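You operate a simulated robot arm through the tools that you are given. There is no shell and no other tool.

The job below is to be done with a simulated robot arm. You get a single attempt, and the scene is never put back.

JOB
Check the seam of bottle 27 on the turner and tray it.
Fine: mode SEAM, arm in for the spin and out after; seam at the side green tray, else orange; mode back to SKEW.

It is judged by the outcome, as a careful person would: the job done as asked, and still so three seconds after it is handed in. It fails if anything else is knocked over, pushed out of place, dropped, spilled or broken.

ROBOT AND FRAMES
A 7-joint arm with a fingered hand, fixed in place. Base frame: the origin is on the floor under the middle of its stand, x ahead of it, y to its left, z up. Units: m, degrees, N and s.
With the tool pointing down near the work surface it reaches from about 0.34 to 0.72 m from the base axis. Its first joint turns from -69.0 to 172.0 degrees. Payload 3.4 kg.
Tool frame: the origin (TCP) lies between the finger pads and is the grasp point; the fingertips stand 0.025 m ahead of it; z points along the fingers, y is the line along which they close. The gripper opens to 0.088 m; its body begins 0.029 m behind the TCP. The gripper is a hand of 4 fingers: y runs from the thumb to the fingers, the wrist lies at [-0.013, -0.097, -0.162] in the tool frame, and closing takes about 1.5 s.
Orientation is that of the tool frame in the base frame, as [roll, pitch, yaw] about the fixed x, y, z axes, in that order (R = Rz(yaw) Ry(pitch) Rx(roll)). With the fingers straight down and the wrist toward the robot, the tool's x, y and z point along [0, 1, 0], [1, 0, 0] and [0, 0, -1] of the base frame.

CONTROLS
- The arm moves only by the tool step_arm. Its argument "increments" is a list of rows, each a list of 3 entries, a list of its own where there are three numbers: the turn, a rotation vector about the tool's x, y, z in degrees, then the shift along the tool's x, y, z in m, then the opening, from 0 (shut) to 1 (fully open). In form: [[[ax, ay, az], [dx, dy, dz], grip], ...]. A call has 1 to 20 rows; each row is the pose to reach, as a shift and turn from the pose commanded when the call began, along the tool's axes at that moment. Each row takes 0.2 s and may step no farther than 0.05 m and 8.6 degrees from the row before; otherwise, or with a gripper value out of range, the whole call is refused. Where a pose cannot be reached the arm comes as near as it can. A force on the tool above 40 N (or 10 N above the force at the start of the call, whichever is more), or a blocked arm, ends the call early, and 0.2 s more pass. Each finger travels about 0.108 m/s and halts on what it meets, pressing with about 29 N; the grip force reading is that of the motor and also rises with nothing between the fingers. The clock runs only during rows and for 0.2 s after the last one: add rows that repeat a pose to give the fingers time. The reply holds the time, the measured pose of the TCP, the force on the tool along the base axes, the opening and the grip force, in the units named above and with some noise, with the torque about the TCP (base axes, N m) and any sound that the robot's microphone picked up, and new pictures: "views" is both (left out), scene, wrist or none.
- Cameras (640 x 400 px; columns grow to the right, rows downward): "scene" is fixed at [0.4007, 0.5011, 1.4936]; the picture's right is [-0.94, -0.34, 0.00], its down [-0.25, 0.68, -0.69] and it looks along [0.24, -0.65, -0.73] (base axes); focal length 214 px, centre (320, 200). "wrist" rides on the gripper at [0.064, -0.083, -0.098] in the tool frame; the picture's right is [-0.62, 0.37, -0.69], its down [-0.71, -0.63, 0.30] and it looks along [-0.32, 0.68, 0.65] (tool axes); focal length 265 px, centre (320, 200). There is no depth. A picture from a camera that has moved, and an enlarged one, comes with that camera's place and axes in the base frame and with its lens.
- raise_lower(by): slides the trunk up (or, below 0, down) by that many m; the arm rides with it, the base frame stays. It gives what a move gives, with no picture.
- grasp_type(shape): the hand has 4 fingers and takes this shape, open, in about a second: jaw (thumb against the fingers, like two jaws); tri (thumb and two fingers); tip (a fingertip pinch); poke (one finger out to press); point (the index stretched); flat (the hand flat); cup (the hand cupped); fist (a fist). The gripper value then closes the fingers along that shape, each until it touches; the sizes above hold for jaw. It gives what a move gives, with no picture.
- inspect(camera, box): a new picture of the part [left, top, right, bottom] of that camera's present view, enlarged. The clock stands still meanwhile.
- finish_job(): hands the job in; it is judged then, once.

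Places have to be worked out from the pictures, the camera data and where the tool is seen. Open the gripper and draw the arm clear of the work before you hand the job in, unless the task says otherwise.

The tools are called after "Emit:" as a command line: name --argument value ..., lists and objects as JSON in quotes. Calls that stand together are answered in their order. step_arm: Moves the arm, as the interface text tells. Its arguments: {"type":"object","properties":{"increments":{"type":"array","items":{"type":"array"}},"views":{"type":"string","enum":["both","scene","wrist","none"]}},"required":["increments"]} The other tools are called the same way: raise_lower (by) moves the trunk up or down; grasp_type (shape) gives the hand a shape; inspect (camera, box) takes an enlarged picture of a part of a camera's view; finish_job () hands the job in.

At the start:

```text
time_s: 0.0
eef_pos: [0.5164, -0.1877, 1.2853]
ee_rot: [180.0, 0.0, 89.9]
contact_force: [-0.5, -0.1, -1.3]
torque: [0.03, 0.01, -0.01]
finger_gap: 0.0875
grip_force: 0.2
shape: jaw
trunk travel left (down, up): [-0.775, 0.065]
```

scene: 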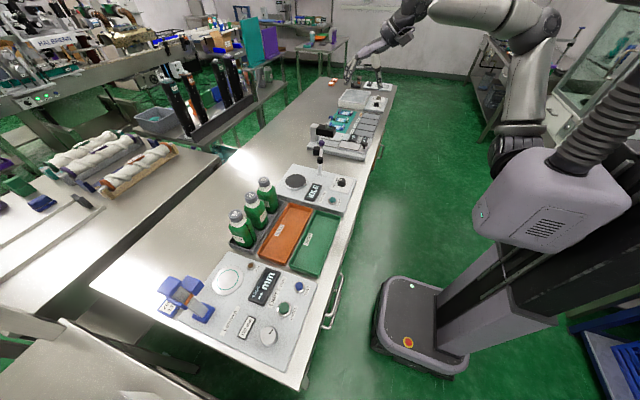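
wrist: 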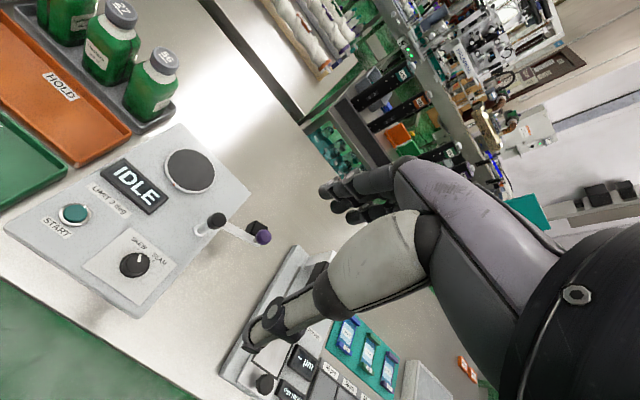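

I'll start by looking closely at the bottles, the trays and the devices in both views before moving anything.

Emit:
inspect --camera "scene" --box '[220, 160, 360, 280]'

Emit:
inspect --camera "scene" --box '[150, 240, 350, 370]'

Emit:
inspect --camera "wrist" --box '[0, 120, 280, 320]'

Emit:
inspect --camera "wrist" --box '[0, 0, 200, 140]'

Emit:
inspect --camera "scene" --box '[270, 120, 390, 220]'

```text
3.33 times, centred on (290, 220) of scene
camera zoom: at [0.4007, 0.5011, 1.4936], right [-0.94, -0.34, 0.0], down [-0.25, 0.68, -0.69], along [0.24, -0.65, -0.73], focal length 715 px, centre (420, 133)
```

zoom: 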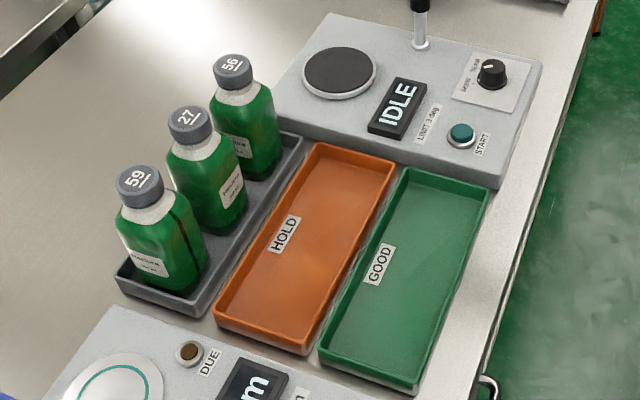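

```text
3.08 times, centred on (250, 305) of scene
camera zoom: at [0.4007, 0.5011, 1.4936], right [-0.94, -0.34, 0.0], down [-0.25, 0.68, -0.69], along [0.24, -0.65, -0.73], focal length 660 px, centre (535, -123)
```

zoom: 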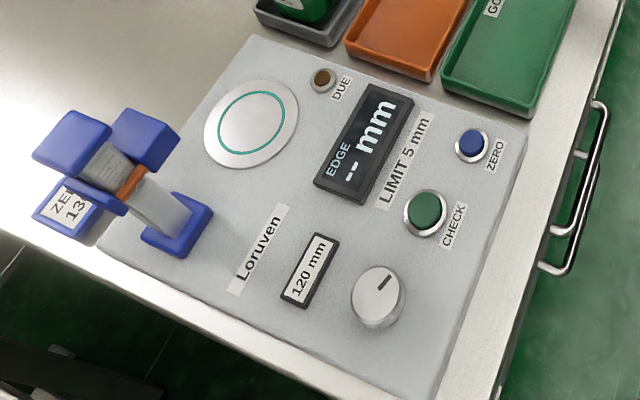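

```text
2.00 times, centred on (140, 220) of wrist
camera zoom: at [0.4319, -0.1232, 1.3843], right [0.37, -0.62, 0.69], down [-0.63, -0.71, -0.3], along [0.68, -0.32, -0.65], focal length 531 px, centre (680, 160)
```

zoom: 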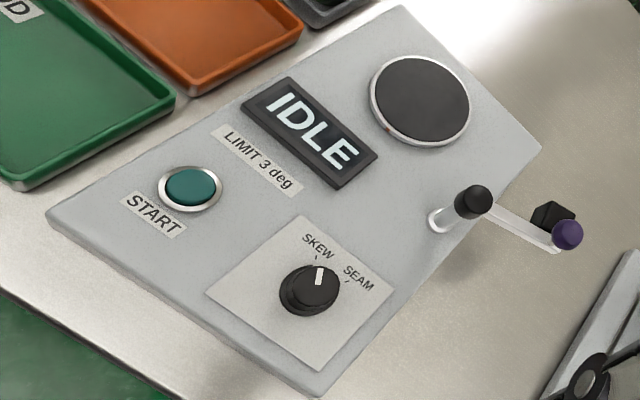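

```text
2.86 times, centred on (100, 70) of wrist
camera zoom: at [0.4319, -0.1232, 1.3843], right [0.37, -0.62, 0.69], down [-0.63, -0.71, -0.3], along [0.68, -0.32, -0.65], focal length 758 px, centre (949, 571)
```

zoom: 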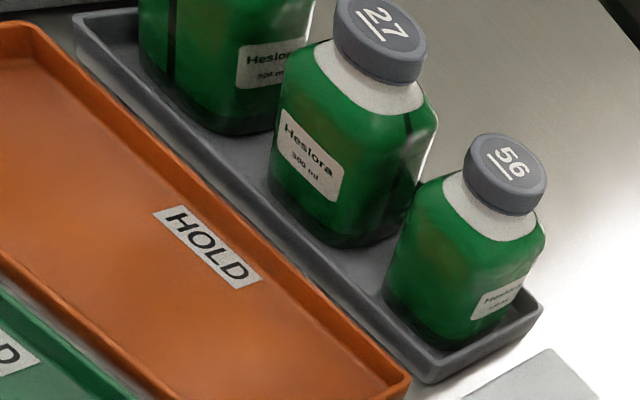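

```text
4.00 times, centred on (330, 170) of scene
camera zoom: at [0.4007, 0.5011, 1.4936], right [-0.94, -0.34, 0.0], down [-0.25, 0.68, -0.69], along [0.24, -0.65, -0.73], focal length 858 px, centre (280, 320)
```

zoom: 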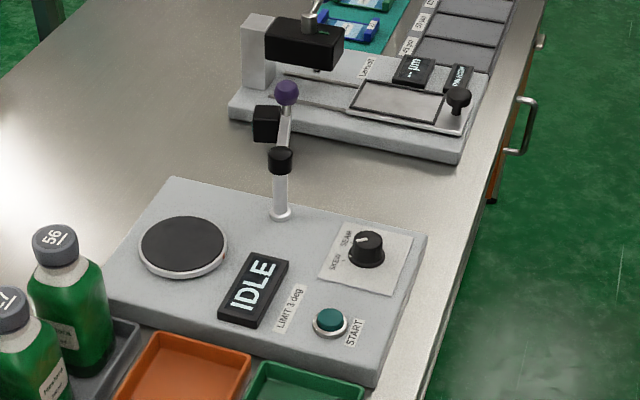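

The turner is the panel with the dark disc, IDLE display, START button, SKEW/SEAM knob and the swing arm with the purple knob. I place its disc near (0.725, -0.094, 0.896), bottle 27's cap near (0.765, 0.131, 1.017), and the mode knob near (0.545, -0.153, 0.90). Nothing tall stands under the hand, so I lower the trunk part of the way.

Emit:
raise_lower --by -0.2

```text
time_s: 2.2
eef_pos: [0.5159, -0.1877, 1.0852]
ee_rot: [-179.9, 0.0, 89.9]
contact_force: [-0.2, 0.5, -0.1]
torque: [0.01, 0.01, 0.02]
finger_gap: 0.0875
grip_force: 0.0
shape: jaw
trunk travel left (down, up): [-0.575, 0.265]
```

The trunk lowered cleanly and the TCP is now at z = 1.085. I check both views from here, especially the knob panel.

Emit:
inspect --camera "wrist" --box '[0, 0, 640, 400]'

Emit:
inspect --camera "scene" --box '[280, 40, 480, 200]'

```text
1.00 times, centred on (320, 200) of wrist (not enlarged: the box is as wide or as high as the picture)
camera zoom: at [0.4318, -0.1231, 1.1844], right [0.37, -0.62, 0.69], down [-0.63, -0.71, -0.3], along [0.68, -0.32, -0.65], focal length 265 px, centre (320, 200)
```

zoom: 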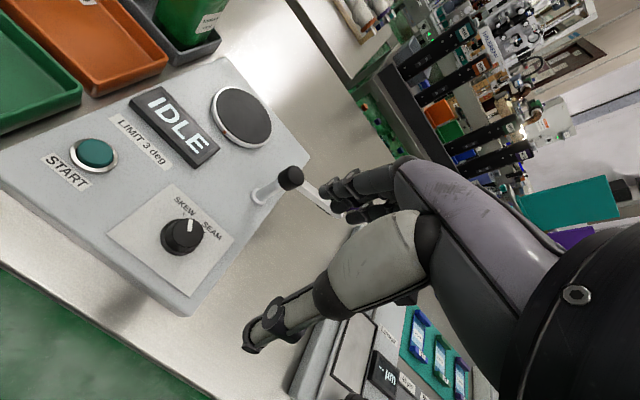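

```text
2.50 times, centred on (380, 120) of scene
camera zoom: at [0.4007, 0.5011, 1.4936], right [-0.94, -0.34, 0.0], down [-0.25, 0.68, -0.69], along [0.24, -0.65, -0.73], focal length 536 px, centre (170, 400)
```

zoom: 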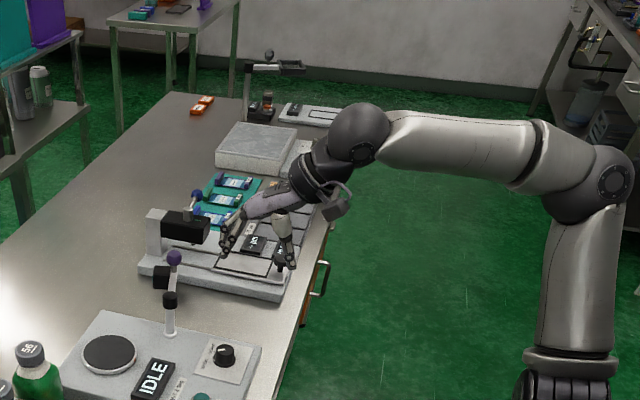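

The knob and panel are now clearer in the wrist view. I zoom in there to measure the pointer angle, the tick marks and the swing arm.

Emit:
inspect --camera "wrist" --box '[120, 180, 260, 270]'

Emit:
inspect --camera "wrist" --box '[200, 70, 360, 220]'

Emit:
inspect --camera "scene" --box '[295, 140, 365, 210]'

```text
4.44 times, centred on (190, 225) of wrist
camera zoom: at [0.4318, -0.1231, 1.1844], right [0.37, -0.62, 0.69], down [-0.63, -0.71, -0.3], along [0.68, -0.32, -0.65], focal length 1180 px, centre (898, 89)
```

zoom: 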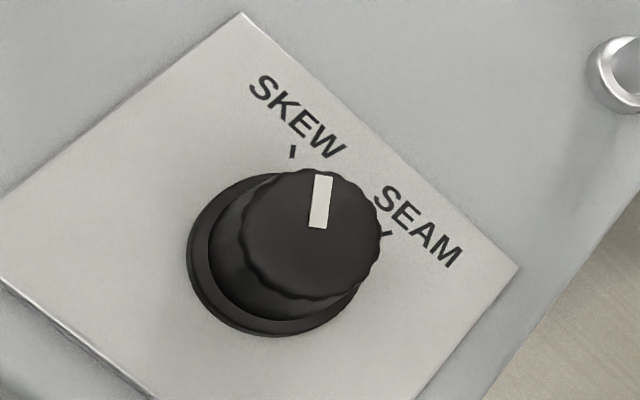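

```text
2.67 times, centred on (280, 145) of wrist
camera zoom: at [0.4318, -0.1231, 1.1844], right [0.37, -0.62, 0.69], down [-0.63, -0.71, -0.3], along [0.68, -0.32, -0.65], focal length 708 px, centre (427, 347)
```

zoom: 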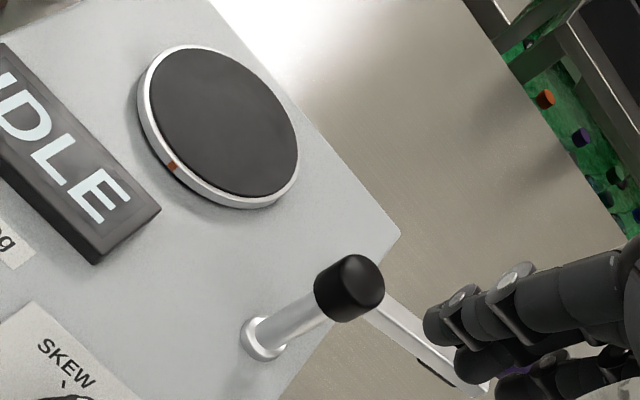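

```text
5.71 times, centred on (330, 175) of scene
camera zoom: at [0.4007, 0.5011, 1.4936], right [-0.94, -0.34, 0.0], down [-0.25, 0.68, -0.69], along [0.24, -0.65, -0.73], focal length 1226 px, centre (263, 343)
```

zoom: 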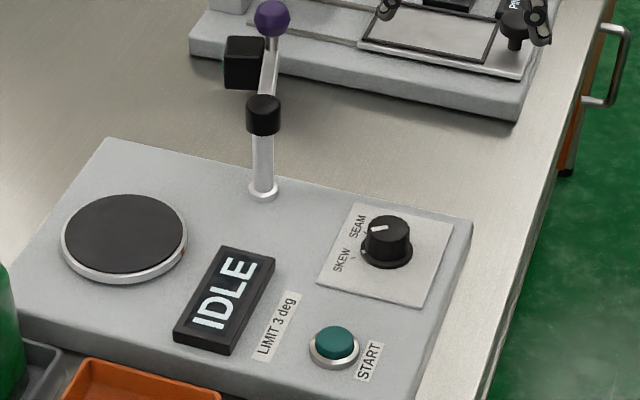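

The pointer sits at about +35° azimuth for SKEW, and the SEAM tick is at about -35°. That means a 70° clockwise turn seen from above. Knob top is about (0.544, -0.151, 0.910) and the panel about z = 0.882. I zoom in on the hand to judge its bulk.

Emit:
inspect --camera "scene" --box '[340, 80, 440, 160]'

Emit:
inspect --camera "wrist" --box '[220, 130, 480, 380]'

```text
5.00 times, centred on (390, 120) of scene
camera zoom: at [0.4007, 0.5011, 1.4936], right [-0.94, -0.34, 0.0], down [-0.25, 0.68, -0.69], along [0.24, -0.65, -0.73], focal length 1072 px, centre (-30, 600)
```

zoom: 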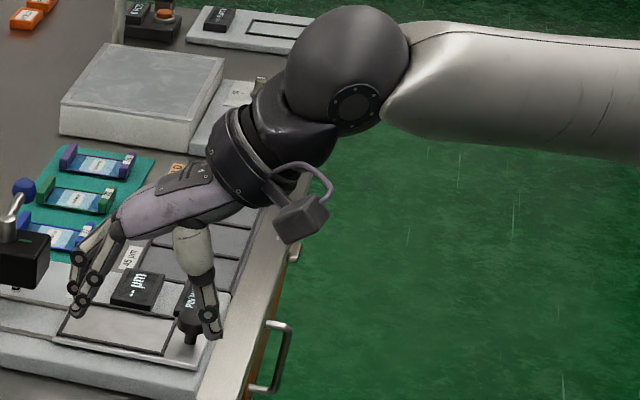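

```text
1.60 times, centred on (350, 255) of wrist
camera zoom: at [0.4318, -0.1231, 1.1844], right [0.37, -0.62, 0.69], down [-0.63, -0.71, -0.3], along [0.68, -0.32, -0.65], focal length 425 px, centre (272, 112)
```

zoom: 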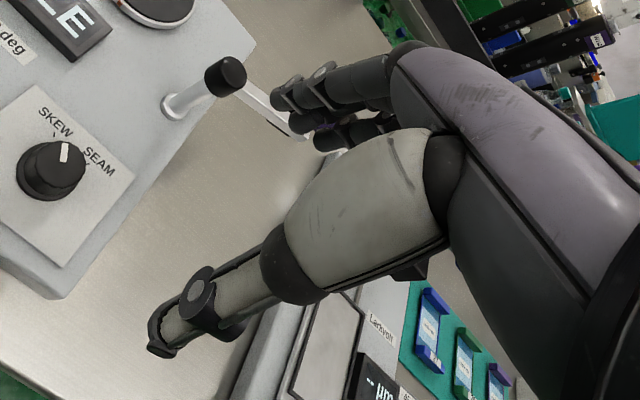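

The hand is at z = 1.085, well above the swing arm. I move the TCP over the mode knob at (0.544, -0.151) and pre-turn the hand -70°, so that the +70° turn to SEAM ends back in the normal posture.

Emit:
step_arm --increments '[[[0, 0, -7.78], [0.0041, 0.0031, 0], 1], [[0, 0, -15.56], [0.0082, 0.0062, 0], 1], [[0, 0, -23.33], [0.0122, 0.0092, 0], 1], [[0, 0, -31.11], [0.0163, 0.0123, 0], 1], [[0, 0, -38.89], [0.0204, 0.0154, 0], 1], [[0, 0, -46.67], [0.0245, 0.0185, 0], 1], [[0, 0, -54.44], [0.0285, 0.0215, 0], 1], [[0, 0, -62.22], [0.0326, 0.0246, 0], 1], [[0, 0, -70], [0.0367, 0.0277, 0], 1], [[0, 0, -70], [0.0367, 0.0277, 0], 1]]'

```text
time_s: 4.4
eef_pos: [0.5439, -0.1504, 1.0847]
ee_rot: [179.9, -0.1, 160.0]
contact_force: [0.0, 0.4, 0.4]
torque: [0.02, 0.02, -0.02]
finger_gap: 0.0877
grip_force: 0.1
shape: jaw
trunk travel left (down, up): [-0.575, 0.265]
camera wrist: at [0.4544, -0.2075, 1.1842], right [0.71, 0.13, 0.69], down [0.46, -0.84, -0.31], along [0.54, 0.53, -0.65], focal length 265 px, centre (320, 200)
```

scene: 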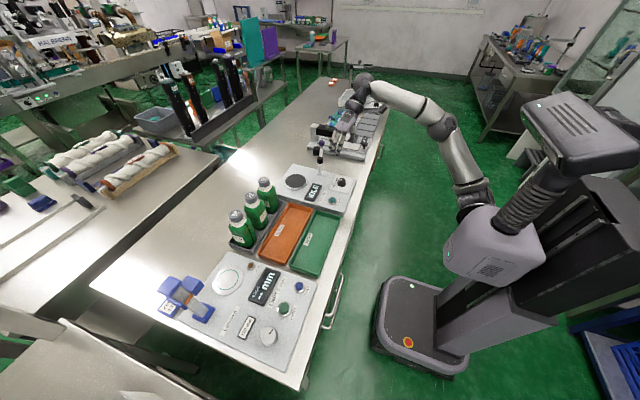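
wrist: 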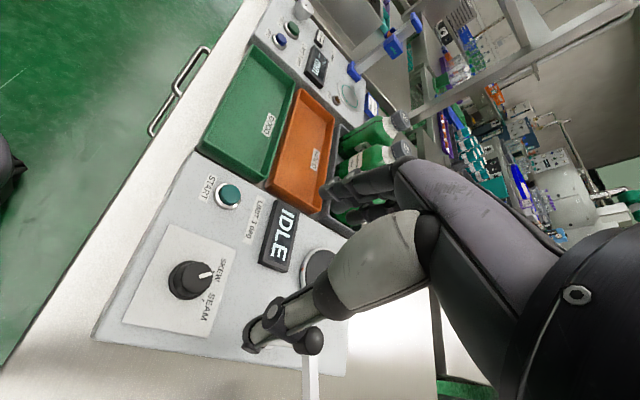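

The TCP reports (0.544, -0.150, 1.085). I zoom in on the knob from this new viewpoint to refine its position before going down.

Emit:
inspect --camera "wrist" --box '[130, 240, 250, 330]'

Emit:
inspect --camera "scene" --box '[300, 80, 400, 200]'

```text
4.44 times, centred on (190, 285) of wrist
camera zoom: at [0.4544, -0.2075, 1.1842], right [0.71, 0.13, 0.69], down [0.46, -0.84, -0.31], along [0.54, 0.53, -0.65], focal length 1180 px, centre (898, -178)
```

zoom: 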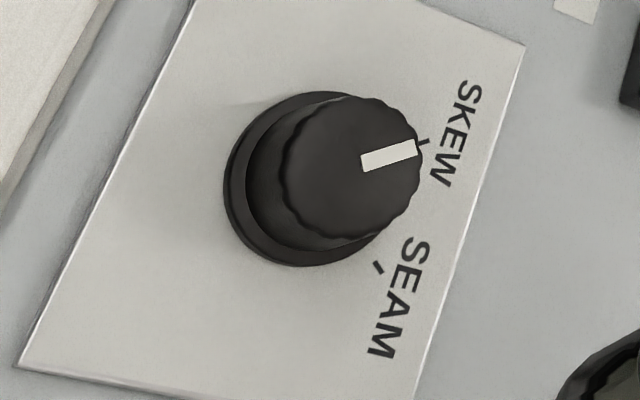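

```text
3.33 times, centred on (350, 140) of scene
camera zoom: at [0.4007, 0.5011, 1.4936], right [-0.94, -0.34, 0.0], down [-0.25, 0.68, -0.69], along [0.24, -0.65, -0.73], focal length 715 px, centre (220, 400)
```

zoom: 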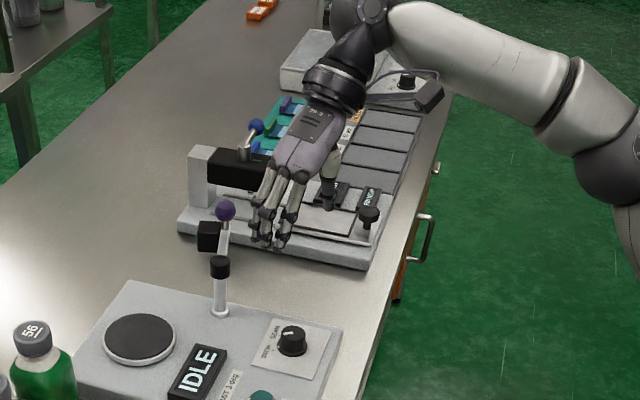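

From this view the knob centre comes out at (0.543, -0.151), with the top at z = 0.910, which agrees with the earlier estimate. I go down to TCP z = 0.935 and look again.

Emit:
step_arm --increments '[[[0, 0, 0], [0, 0, 0.03], 1], [[0, 0, 0], [0, 0, 0.06], 1], [[0, 0, 0], [0, 0, 0.09], 1], [[0, 0, 0], [0, 0, 0.12], 1], [[0, 0, 0], [0, 0, 0.14], 1], [[0, 0, 0], [0, 0, 0.15], 1], [[0, 0, 0], [0, 0, 0.15], 1]]'

Emit:
inspect --camera "scene" --box '[290, 110, 390, 210]'

Emit:
inspect --camera "wrist" --box '[120, 120, 440, 380]'

```text
time_s: 6.0
eef_pos: [0.5417, -0.152, 0.9338]
ee_rot: [-180.0, 0.1, 159.9]
contact_force: [0.2, -0.1, 0.2]
torque: [0.02, 0.0, 0.03]
finger_gap: 0.0874
grip_force: 0.1
shape: jaw
trunk travel left (down, up): [-0.575, 0.265]
camera wrist: at [0.4522, -0.2081, 1.0339], right [0.71, 0.13, 0.69], down [0.46, -0.84, -0.3], along [0.54, 0.53, -0.65], focal length 265 px, centre (320, 200)
```

scene: 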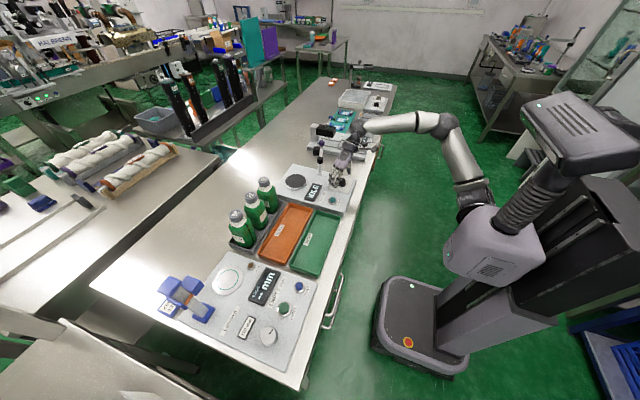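
wrist: 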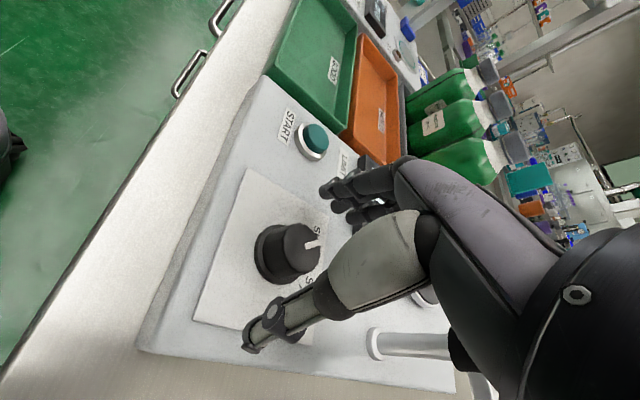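

```text
4.00 times, centred on (340, 160) of scene
camera zoom: at [0.4007, 0.5011, 1.4936], right [-0.94, -0.34, 0.0], down [-0.25, 0.68, -0.69], along [0.24, -0.65, -0.73], focal length 858 px, centre (240, 360)
```

zoom: 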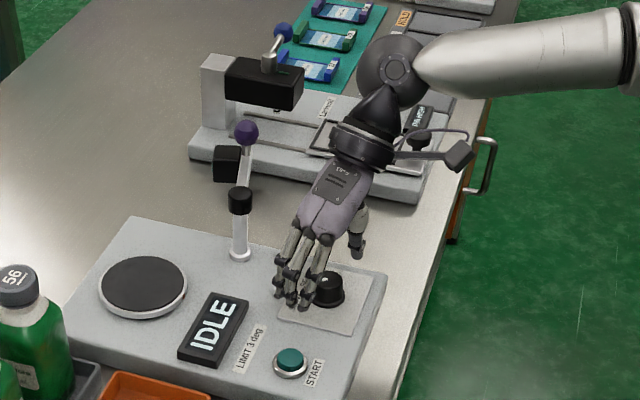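

```text
1.54 times, centred on (280, 250) of wrist
camera zoom: at [0.4522, -0.2081, 1.0339], right [0.71, 0.13, 0.69], down [0.46, -0.84, -0.3], along [0.54, 0.53, -0.65], focal length 408 px, centre (382, 123)
```

zoom: 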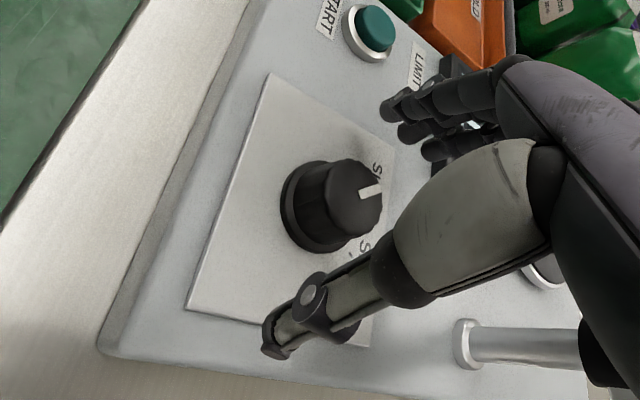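

The knob top appears about where a point 24 mm ahead of the TCP should be, so the hand is centred on it. I lower to TCP z = 0.912, with the tips about 5 mm above the panel.

Emit:
step_arm --increments '[[[0, 0, 0], [0, 0, 0.01], 1], [[0, 0, 0], [0, 0, 0.02], 1], [[0, 0, 0], [0, 0, 0.022], 1], [[0, 0, 0], [0, 0, 0.022], 1]]' --views "wrist"

Emit:
inspect --camera "scene" --box '[310, 150, 370, 210]'

```text
time_s: 7.0
eef_pos: [0.5402, -0.1512, 0.9162]
ee_rot: [179.7, 0.3, 159.7]
contact_force: [0.3, -4.2, 19.7]
torque: [0.78, -0.48, -0.09]
finger_gap: 0.0865
grip_force: 0.1
shape: jaw
trunk travel left (down, up): [-0.575, 0.265]
camera wrist: at [0.4508, -0.2077, 1.0152], right [0.7, 0.13, 0.7], down [0.46, -0.84, -0.3], along [0.54, 0.53, -0.65], focal length 265 px, centre (320, 200)
```

wrist: 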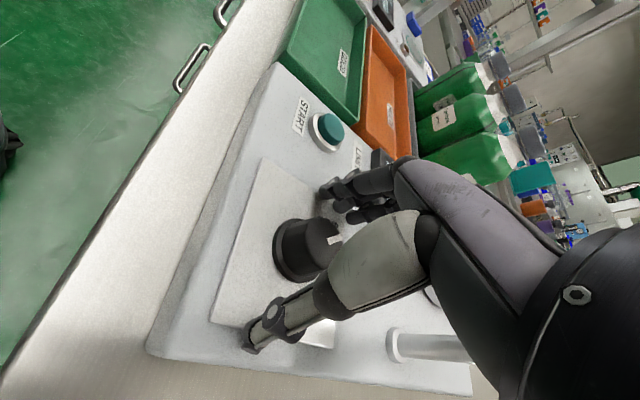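

```text
6.67 times, centred on (340, 180) of scene
camera zoom: at [0.4007, 0.5011, 1.4936], right [-0.94, -0.34, 0.0], down [-0.25, 0.68, -0.69], along [0.24, -0.65, -0.73], focal length 1430 px, centre (187, 333)
```

zoom: 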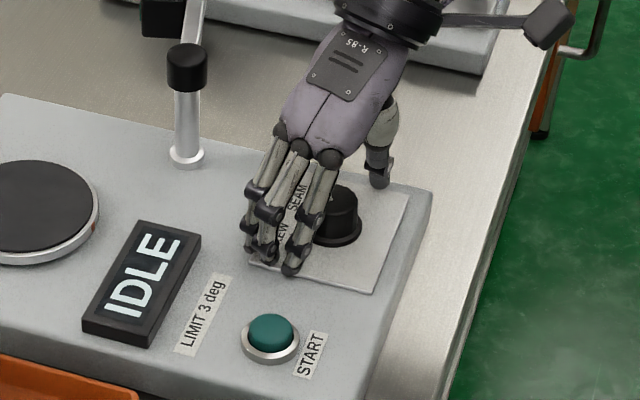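

A finger touched the panel: 19.7 N upward, with the torque placing the contact on the finger side. The tips therefore reach a bit lower than expected. I back up about 9 mm and close on the knob in stages.

Emit:
step_arm --increments '[[[0, 0, 0], [0, 0, -0.009], 1], [[0, 0, 0], [0, 0, -0.009], 1], [[0, 0, 0], [0, 0, -0.009], 0.8], [[0, 0, 0], [0, 0, -0.009], 0.6], [[0, 0, 0], [0, 0, -0.009], 0.5], [[0, 0, 0], [0, 0, -0.009], 0.5]]' --views "wrist"

Emit:
inspect --camera "scene" --box '[310, 150, 370, 210]'

```text
time_s: 8.4
eef_pos: [0.5438, -0.1511, 0.9226]
ee_rot: [-179.9, 0.0, 159.9]
contact_force: [-0.5, 0.0, 0.4]
torque: [0.0, 0.03, 0.0]
finger_gap: 0.0445
grip_force: 0.1
shape: jaw
trunk travel left (down, up): [-0.575, 0.265]
camera wrist: at [0.4535, -0.2076, 1.0219], right [0.71, 0.13, 0.69], down [0.45, -0.84, -0.31], along [0.54, 0.53, -0.65], focal length 265 px, centre (320, 200)
```

wrist: 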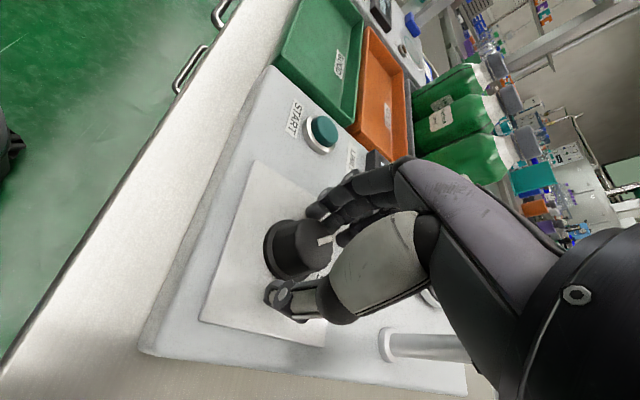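

```text
6.67 times, centred on (340, 180) of scene
camera zoom: at [0.4007, 0.5011, 1.4936], right [-0.94, -0.34, 0.0], down [-0.25, 0.68, -0.69], along [0.24, -0.65, -0.73], focal length 1430 px, centre (187, 333)
```

zoom: 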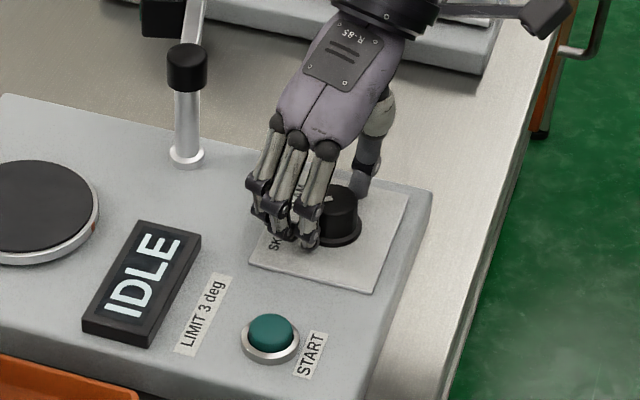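

There is no contact at a 44 mm gap and the fingers are on both sides of the knob. I close onto it now.

Emit:
step_arm --increments '[[[0, 0, 0], [0, 0, 0], 0.4], [[0, 0, 0], [0, 0, 0], 0.3], [[0, 0, 0], [0, 0, 0], 0.2], [[0, 0, 0], [0, 0, 0], 0.2], [[0, 0, 0], [0, 0, 0], 0.2]]' --views "wrist"

Emit:
inspect --camera "wrist" --box '[220, 180, 420, 340]'

Emit:
inspect --camera "scene" --box '[310, 150, 370, 210]'

```text
time_s: 9.6
eef_pos: [0.5441, -0.1524, 0.9227]
ee_rot: [179.9, 0.0, 159.9]
contact_force: [-1.0, -2.5, -0.7]
torque: [0.01, 0.02, 0.05]
finger_gap: 0.0244
grip_force: 29.1
shape: jaw
trunk travel left (down, up): [-0.575, 0.265]
camera wrist: at [0.4535, -0.2083, 1.0216], right [0.71, 0.13, 0.69], down [0.45, -0.84, -0.31], along [0.54, 0.53, -0.65], focal length 265 px, centre (320, 200)
```

wrist: 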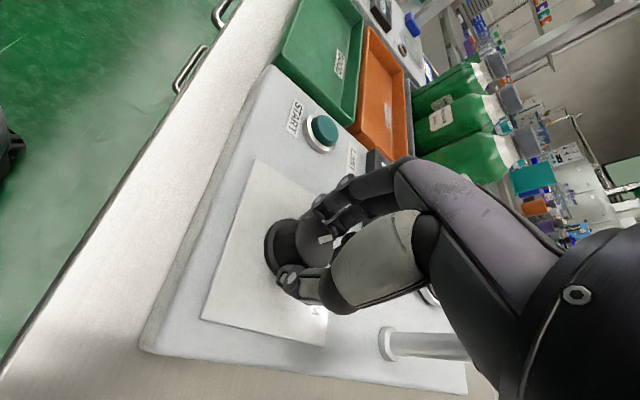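

```text
2.50 times, centred on (320, 260) of wrist
camera zoom: at [0.4535, -0.2083, 1.0216], right [0.71, 0.13, 0.69], down [0.45, -0.84, -0.31], along [0.54, 0.53, -0.65], focal length 664 px, centre (320, 50)
```

zoom: 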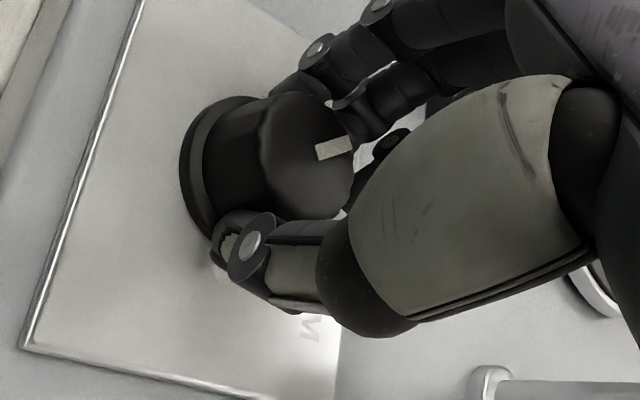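

```text
6.67 times, centred on (340, 180) of scene
camera zoom: at [0.4007, 0.5011, 1.4936], right [-0.94, -0.34, 0.0], down [-0.25, 0.68, -0.69], along [0.24, -0.65, -0.73], focal length 1430 px, centre (187, 333)
```

zoom: 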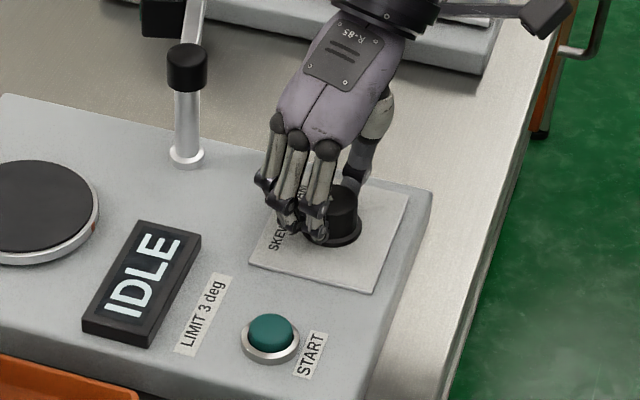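

The grip is firm on the knob: 29 N at a 24 mm gap. I turn it +70° about the tool axis, which is clockwise from above, towards SEAM.

Emit:
step_arm --increments '[[[0, 0, 7], [0, 0, 0], 0.2], [[0, 0, 14], [0, 0, 0], 0.2], [[0, 0, 21], [0, 0, 0], 0.2], [[0, 0, 28], [0, 0, 0], 0.2], [[0, 0, 35], [0, 0, 0], 0.2], [[0, 0, 42], [0, 0, 0], 0.2], [[0, 0, 49], [0, 0, 0], 0.2], [[0, 0, 56], [0, 0, 0], 0.2], [[0, 0, 63], [0, 0, 0], 0.2], [[0, 0, 70], [0, 0, 0], 0.2], [[0, 0, 70], [0, 0, 0], 0.2]]' --views "wrist"

Emit:
inspect --camera "wrist" --box '[180, 160, 400, 330]'

Emit:
inspect --camera "scene" --box '[310, 150, 370, 210]'

```text
time_s: 12.0
eef_pos: [0.5421, -0.1503, 0.9232]
ee_rot: [-180.0, -0.1, 89.9]
contact_force: [-8.9, -1.8, -3.1]
torque: [-0.04, 0.16, -0.02]
finger_gap: 0.0234
grip_force: 29.0
shape: jaw
trunk travel left (down, up): [-0.575, 0.265]
camera wrist: at [0.458, -0.087, 1.0219], right [0.37, -0.62, 0.69], down [-0.63, -0.71, -0.31], along [0.68, -0.33, -0.65], focal length 265 px, centre (320, 200)
```

wrist: 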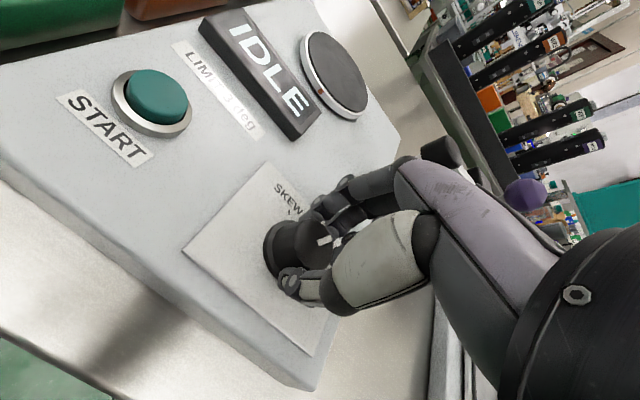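

```text
2.35 times, centred on (290, 245) of wrist
camera zoom: at [0.458, -0.087, 1.0219], right [0.37, -0.62, 0.69], down [-0.63, -0.71, -0.31], along [0.68, -0.33, -0.65], focal length 624 px, centre (391, 94)
```

zoom: 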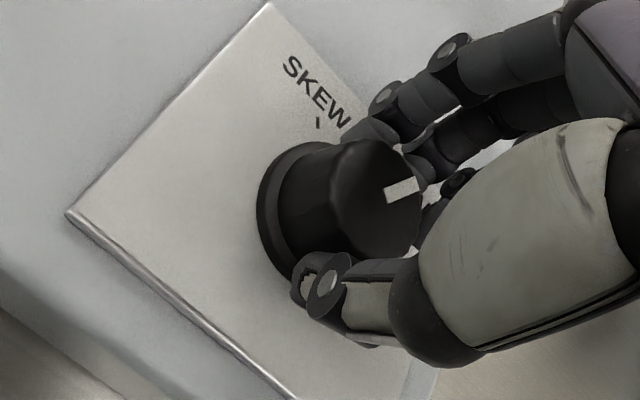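

```text
6.67 times, centred on (340, 180) of scene
camera zoom: at [0.4007, 0.5011, 1.4936], right [-0.94, -0.34, 0.0], down [-0.25, 0.68, -0.69], along [0.24, -0.65, -0.73], focal length 1430 px, centre (187, 333)
```

zoom: 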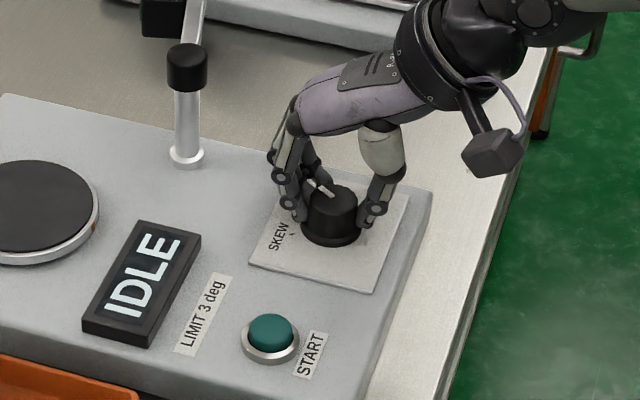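

The pointer turned along with the hand. I release gently, rise clear of the knob, and check that it stays at SEAM.

Emit:
step_arm --increments '[[[0, 0, 0], [0, 0, 0], 0.4], [[0, 0, 0], [0, 0, 0], 0.6], [[0, 0, 0], [0, 0, -0.01], 0.7], [[0, 0, 0], [0, 0, -0.04], 0.7], [[0, 0, 0], [0, 0, -0.08], 0.7], [[0, 0, 0], [0, 0, -0.12], 0.7], [[0, 0, 0], [0, 0, -0.15], 0.7]]' --views "wrist"

Emit:
inspect --camera "scene" --box '[295, 140, 365, 210]'

Emit:
inspect --camera "wrist" --box '[120, 140, 320, 290]'

```text
time_s: 13.6
eef_pos: [0.54, -0.1499, 1.0725]
ee_rot: [180.0, -0.1, 89.9]
contact_force: [-0.1, 0.1, 0.7]
torque: [-0.01, 0.0, 0.02]
finger_gap: 0.0613
grip_force: 0.0
shape: jaw
trunk travel left (down, up): [-0.575, 0.265]
camera wrist: at [0.4567, -0.0869, 1.1723], right [0.37, -0.62, 0.69], down [-0.63, -0.71, -0.31], along [0.68, -0.32, -0.65], focal length 265 px, centre (320, 200)
```

wrist: 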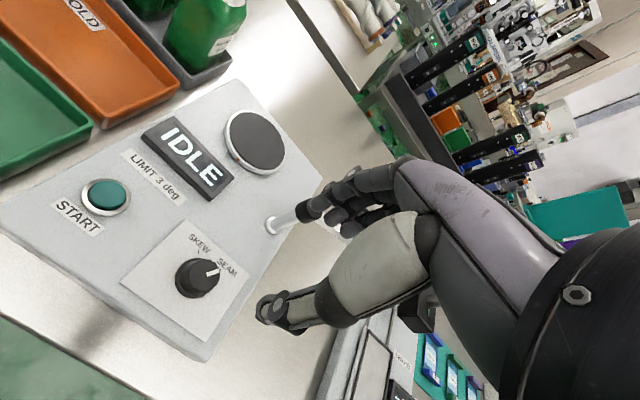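

```text
5.71 times, centred on (330, 175) of scene
camera zoom: at [0.4007, 0.5011, 1.4936], right [-0.94, -0.34, 0.0], down [-0.25, 0.68, -0.69], along [0.24, -0.65, -0.73], focal length 1226 px, centre (263, 343)
```

zoom: 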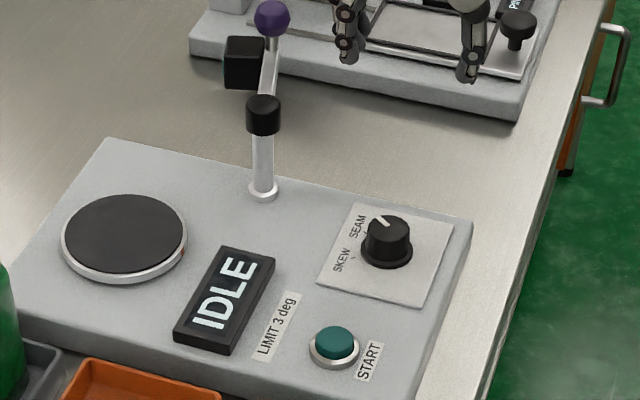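

```text
2.67 times, centred on (220, 215) of wrist
camera zoom: at [0.4567, -0.0869, 1.1723], right [0.37, -0.62, 0.69], down [-0.63, -0.71, -0.31], along [0.68, -0.32, -0.65], focal length 708 px, centre (587, 160)
```

zoom: 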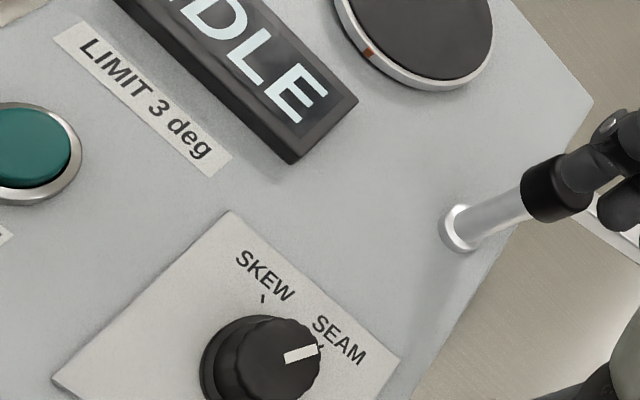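

The pointer now sits at about -38°, on the SEAM tick, so the mode is set. Next is bottle 27, and I zoom in on the bottles to measure the cap and body sizes.

Emit:
inspect --camera "scene" --box '[220, 165, 300, 255]'

Emit:
inspect --camera "scene" --box '[235, 185, 285, 235]'

```text
4.44 times, centred on (260, 210) of scene
camera zoom: at [0.4007, 0.5011, 1.4936], right [-0.94, -0.34, 0.0], down [-0.25, 0.68, -0.69], along [0.24, -0.65, -0.73], focal length 953 px, centre (587, 156)
```

zoom: 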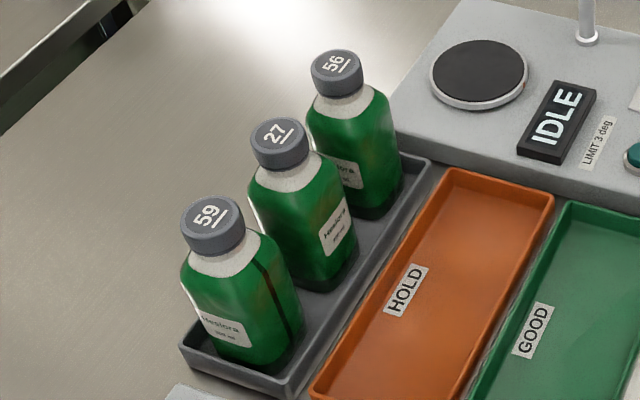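

```text
8.00 times, centred on (260, 210) of scene
camera zoom: at [0.4007, 0.5011, 1.4936], right [-0.94, -0.34, 0.0], down [-0.25, 0.68, -0.69], along [0.24, -0.65, -0.73], focal length 1716 px, centre (800, 120)
```

zoom: 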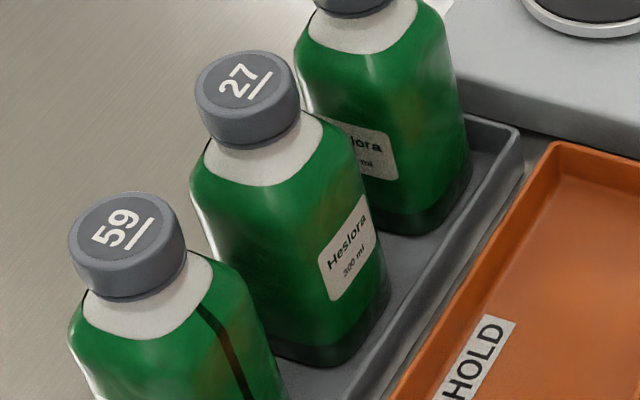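

Cap 27 is about 39 mm across and 24 mm tall, centred near (0.766, 0.130), with its top at z ≈ 1.017. I raise to about z = 1.13, clear of the caps, and travel towards it to see how far the arm reaches pointing straight down.

Emit:
step_arm --increments '[[[0, 0, 0], [0, 0, -0.03], 1], [[0, 0, 0], [0, 0, -0.06], 1], [[0, 0, 0], [0.04, 0.02, -0.06], 1], [[0, 0, 0], [0.08, 0.04, -0.06], 1], [[0, 0, 0], [0.12, 0.06, -0.06], 1], [[0, 0, 0], [0.16, 0.08, -0.06], 1], [[0, 0, 0], [0.2, 0.1, -0.06], 1], [[0, 0, 0], [0.24, 0.13, -0.06], 1], [[0, 0, 0], [0.28, 0.16, -0.06], 1], [[0, 0, 0], [0.28, 0.16, -0.06], 1]]'

```text
time_s: 15.8
eef_pos: [0.6129, 0.0703, 1.0841]
ee_rot: [-179.9, -0.9, 88.9]
contact_force: [-0.2, -0.4, -0.1]
torque: [0.0, 0.01, 0.0]
finger_gap: 0.0879
grip_force: 0.0
shape: jaw
out of reach, approached as far as the arm can: row 6, 7, 8, 9, 10
trunk travel left (down, up): [-0.575, 0.265]
camera wrist: at [0.53, 0.1349, 1.1835], right [0.36, -0.64, 0.68], down [-0.64, -0.7, -0.32], along [0.68, -0.33, -0.66], focal length 265 px, centre (320, 200)
```

scene: 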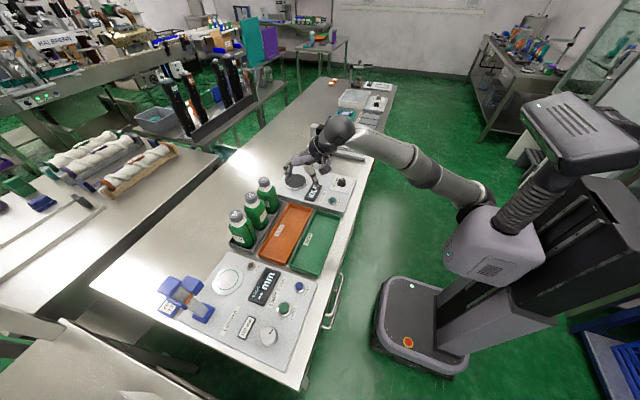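
wrist: 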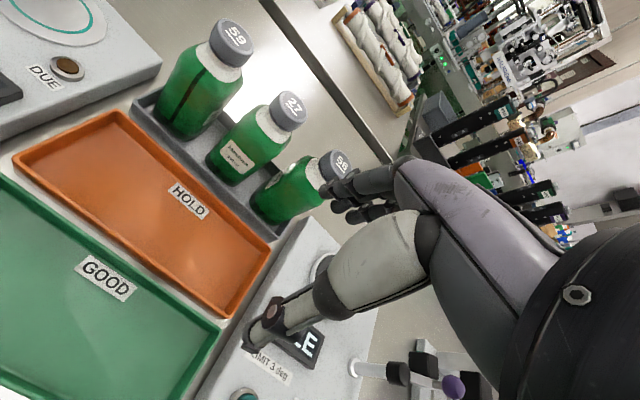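

Straight down at this trunk height the arm runs out at a radius of about 0.62, because the shoulder is lower than the wrist. I raise the trunk by 0.2 to level them and gain reach.

Emit:
raise_lower --by 0.2

```text
time_s: 17.9
eef_pos: [0.6112, 0.071, 1.2813]
ee_rot: [-179.8, -1.0, 89.1]
contact_force: [-0.2, 0.7, -0.3]
torque: [-0.01, 0.0, 0.01]
finger_gap: 0.0879
grip_force: 0.0
shape: jaw
trunk travel left (down, up): [-0.775, 0.065]
```

I check where the commanded pose stands now by sending a hold row.

Emit:
step_arm --increments '[[[0, 0, 0], [0, 0, 0], 1]]' --views "none"

```text
time_s: 18.3
eef_pos: [0.6117, 0.0712, 1.2821]
ee_rot: [-179.8, -0.8, 89.0]
contact_force: [0.4, 0.2, 0.3]
torque: [0.0, 0.01, -0.03]
finger_gap: 0.0878
grip_force: 0.1
shape: jaw
trunk travel left (down, up): [-0.775, 0.065]
```

The commanded pose follows the reached one. I move on towards bottle 27's cap while coming down, staying above the cap tops.

Emit:
step_arm --increments '[[[0, 0, 0], [0.01, 0.015, 0.03], 1], [[0, 0, 0], [0.02, 0.03, 0.06], 1], [[0, 0, 0], [0.03, 0.045, 0.09], 1], [[0, 0, 0], [0.04, 0.06, 0.11], 1], [[0, 0, 0], [0.05, 0.075, 0.13], 1], [[0, 0, 0], [0.059, 0.09, 0.15], 1], [[0, 0, 0], [0.059, 0.11, 0.16], 1], [[0, 0, 0], [0.059, 0.11, 0.16], 1]]' --views "wrist"

```text
time_s: 20.1
eef_pos: [0.659, 0.1217, 1.1162]
ee_rot: [-180.0, -0.1, 89.9]
contact_force: [-0.2, 0.2, 0.1]
torque: [0.0, 0.0, 0.02]
finger_gap: 0.0882
grip_force: 0.1
shape: jaw
out of reach, approached as far as the arm can: row 2, 3, 4, 5, 6, 7, 8
trunk travel left (down, up): [-0.775, 0.065]
camera wrist: at [0.5752, 0.1861, 1.2153], right [0.37, -0.62, 0.69], down [-0.63, -0.71, -0.31], along [0.68, -0.32, -0.65], focal length 265 px, centre (320, 200)
```

wrist: 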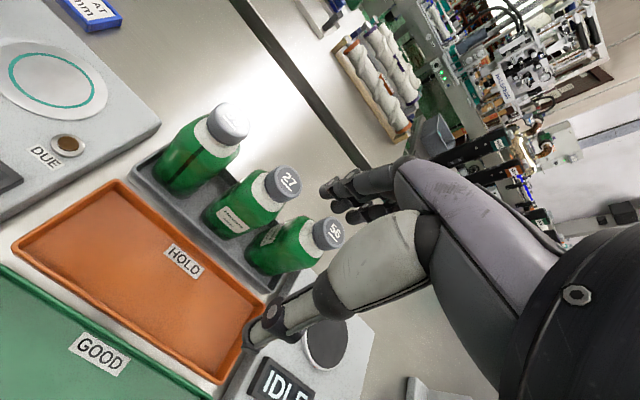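

Pointing straight down the arm stops at about r = 0.67, and the bottle is at 0.776. A forward-tilted hand that closes along the base y axis reaches farther and still grips the vertical cap squarely. I back off first and turn the hand so it closes along y.

Emit:
step_arm --increments '[[[0, 0, -7.5], [-0.006, -0.012, -0.01], 1], [[0, 0, -15], [-0.012, -0.024, -0.02], 1], [[0, 0, -22.5], [-0.018, -0.036, -0.03], 1], [[0, 0, -30], [-0.024, -0.048, -0.04], 1], [[0, 0, -37.5], [-0.03, -0.06, -0.05], 1], [[0, 0, -45], [-0.036, -0.072, -0.06], 1], [[0, 0, -52.5], [-0.042, -0.084, -0.06], 1], [[0, 0, -60], [-0.048, -0.096, -0.06], 1], [[0, 0, -67.5], [-0.054, -0.108, -0.06], 1], [[0, 0, -75], [-0.06, -0.12, -0.06], 1], [[0, 0, -82.5], [-0.066, -0.132, -0.06], 1], [[0, 0, -90], [-0.072, -0.144, -0.06], 1], [[0, 0, -90], [-0.072, -0.144, -0.06], 1]]' --views "none"

```text
time_s: 22.9
eef_pos: [0.5131, 0.0481, 1.1745]
ee_rot: [180.0, 0.0, 179.9]
contact_force: [0.3, 1.0, -0.4]
torque: [-0.01, 0.02, 0.03]
finger_gap: 0.0879
grip_force: 0.1
shape: jaw
trunk travel left (down, up): [-0.775, 0.065]
```

The hand now closes along y. I tilt it forward by 60° in place, so the fingers point ahead and down.

Emit:
step_arm --increments '[[[0, -7.5, 0], [0, 0, 0], 1], [[0, -15, 0], [0, 0, 0], 1], [[0, -22.5, 0], [0, 0, 0], 1], [[0, -30, 0], [0, 0, 0], 1], [[0, -37.5, 0], [0, 0, 0], 1], [[0, -45, 0], [0, 0, 0], 1], [[0, -52.5, 0], [0, 0, 0], 1], [[0, -60, 0], [0, 0, 0], 1], [[0, -60, 0], [0, 0, 0], 1]]'

```text
time_s: 24.9
eef_pos: [0.5132, 0.0473, 1.1764]
ee_rot: [179.8, 60.1, 179.8]
contact_force: [0.4, -0.3, 0.3]
torque: [-0.03, 0.0, 0.03]
finger_gap: 0.0878
grip_force: 0.0
shape: jaw
trunk travel left (down, up): [-0.775, 0.065]
camera wrist: at [0.3953, -0.0354, 1.1702], right [-0.29, 0.37, 0.88], down [0.62, -0.63, 0.47], along [0.73, 0.68, -0.04], focal length 265 px, centre (320, 200)
```

scene: 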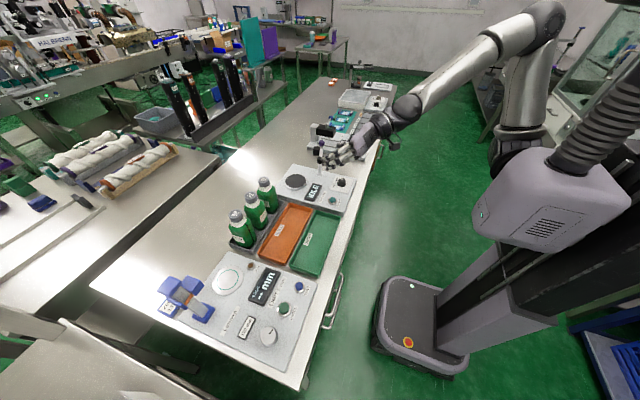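
wrist: 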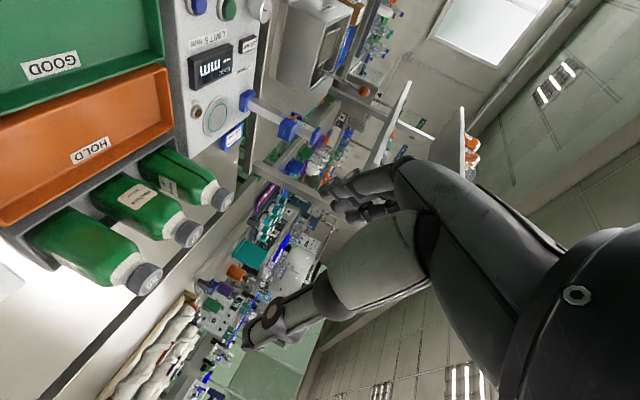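

The tilted posture works. I move to just short of bottle 27 at z = 1.12, above the caps, to test the reach with this tilt.

Emit:
step_arm --increments '[[[0, 0, 0], [-0.007, 0.0166, 0.0345], 1], [[0, 0, 0], [-0.014, 0.0332, 0.069], 1], [[0, 0, 0], [-0.021, 0.0498, 0.1036], 1], [[0, 0, 0], [-0.028, 0.0664, 0.1381], 1], [[0, 0, 0], [-0.035, 0.083, 0.1726], 1], [[0, 0, 0], [-0.035, 0.083, 0.1726], 1]]'

```text
time_s: 26.3
eef_pos: [0.6789, 0.1324, 1.1205]
ee_rot: [-179.9, 60.0, 180.0]
contact_force: [0.6, 0.5, 0.6]
torque: [-0.02, -0.01, -0.03]
finger_gap: 0.0878
grip_force: 0.0
shape: jaw
trunk travel left (down, up): [-0.775, 0.065]
camera wrist: at [0.5606, 0.0489, 1.1143], right [-0.29, 0.37, 0.88], down [0.62, -0.63, 0.47], along [0.73, 0.68, -0.04], focal length 265 px, centre (320, 200)
```

scene: 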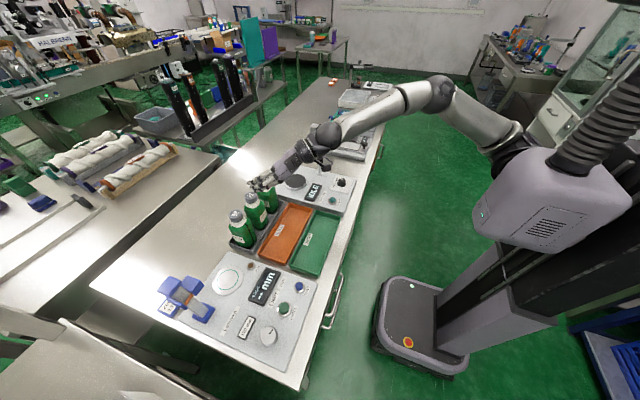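
wrist: 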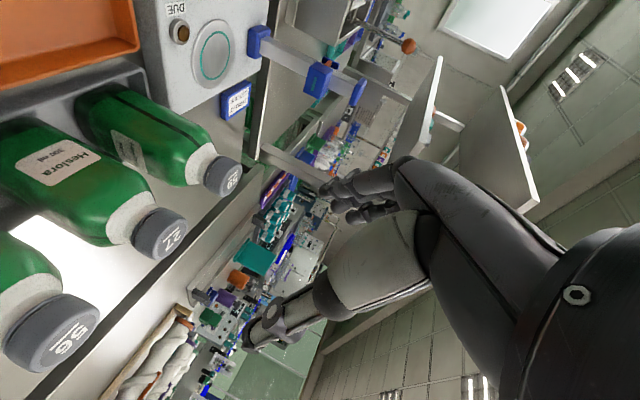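

The pose was reached exactly, so this tilt has reach to spare so far. I zoom in on the caps from here to refine their positions.

Emit:
inspect --camera "wrist" --box '[0, 120, 260, 380]'

Emit:
inspect --camera "scene" --box '[225, 150, 325, 250]'

```text
1.54 times, centred on (130, 250) of wrist
camera zoom: at [0.5606, 0.0489, 1.1143], right [-0.29, 0.37, 0.88], down [0.62, -0.63, 0.47], along [0.73, 0.68, -0.04], focal length 408 px, centre (612, 123)
```

zoom: 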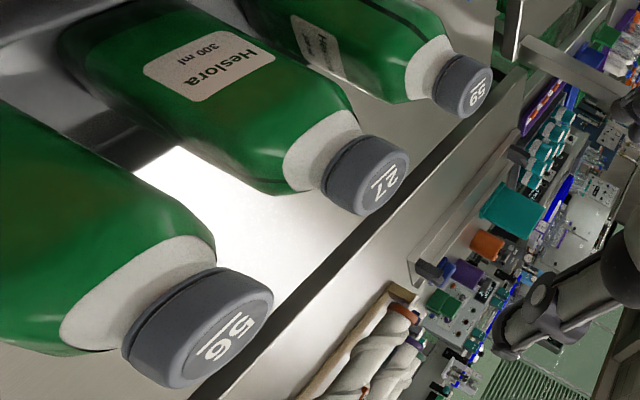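

```text
4.00 times, centred on (275, 200) of scene
camera zoom: at [0.4007, 0.5011, 1.4936], right [-0.94, -0.34, 0.0], down [-0.25, 0.68, -0.69], along [0.24, -0.65, -0.73], focal length 858 px, centre (500, 200)
```

zoom: 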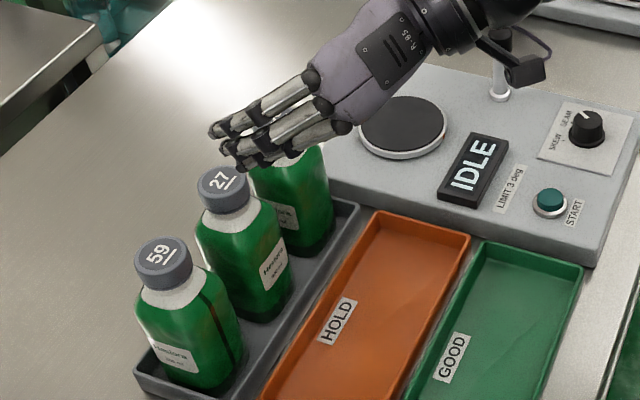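

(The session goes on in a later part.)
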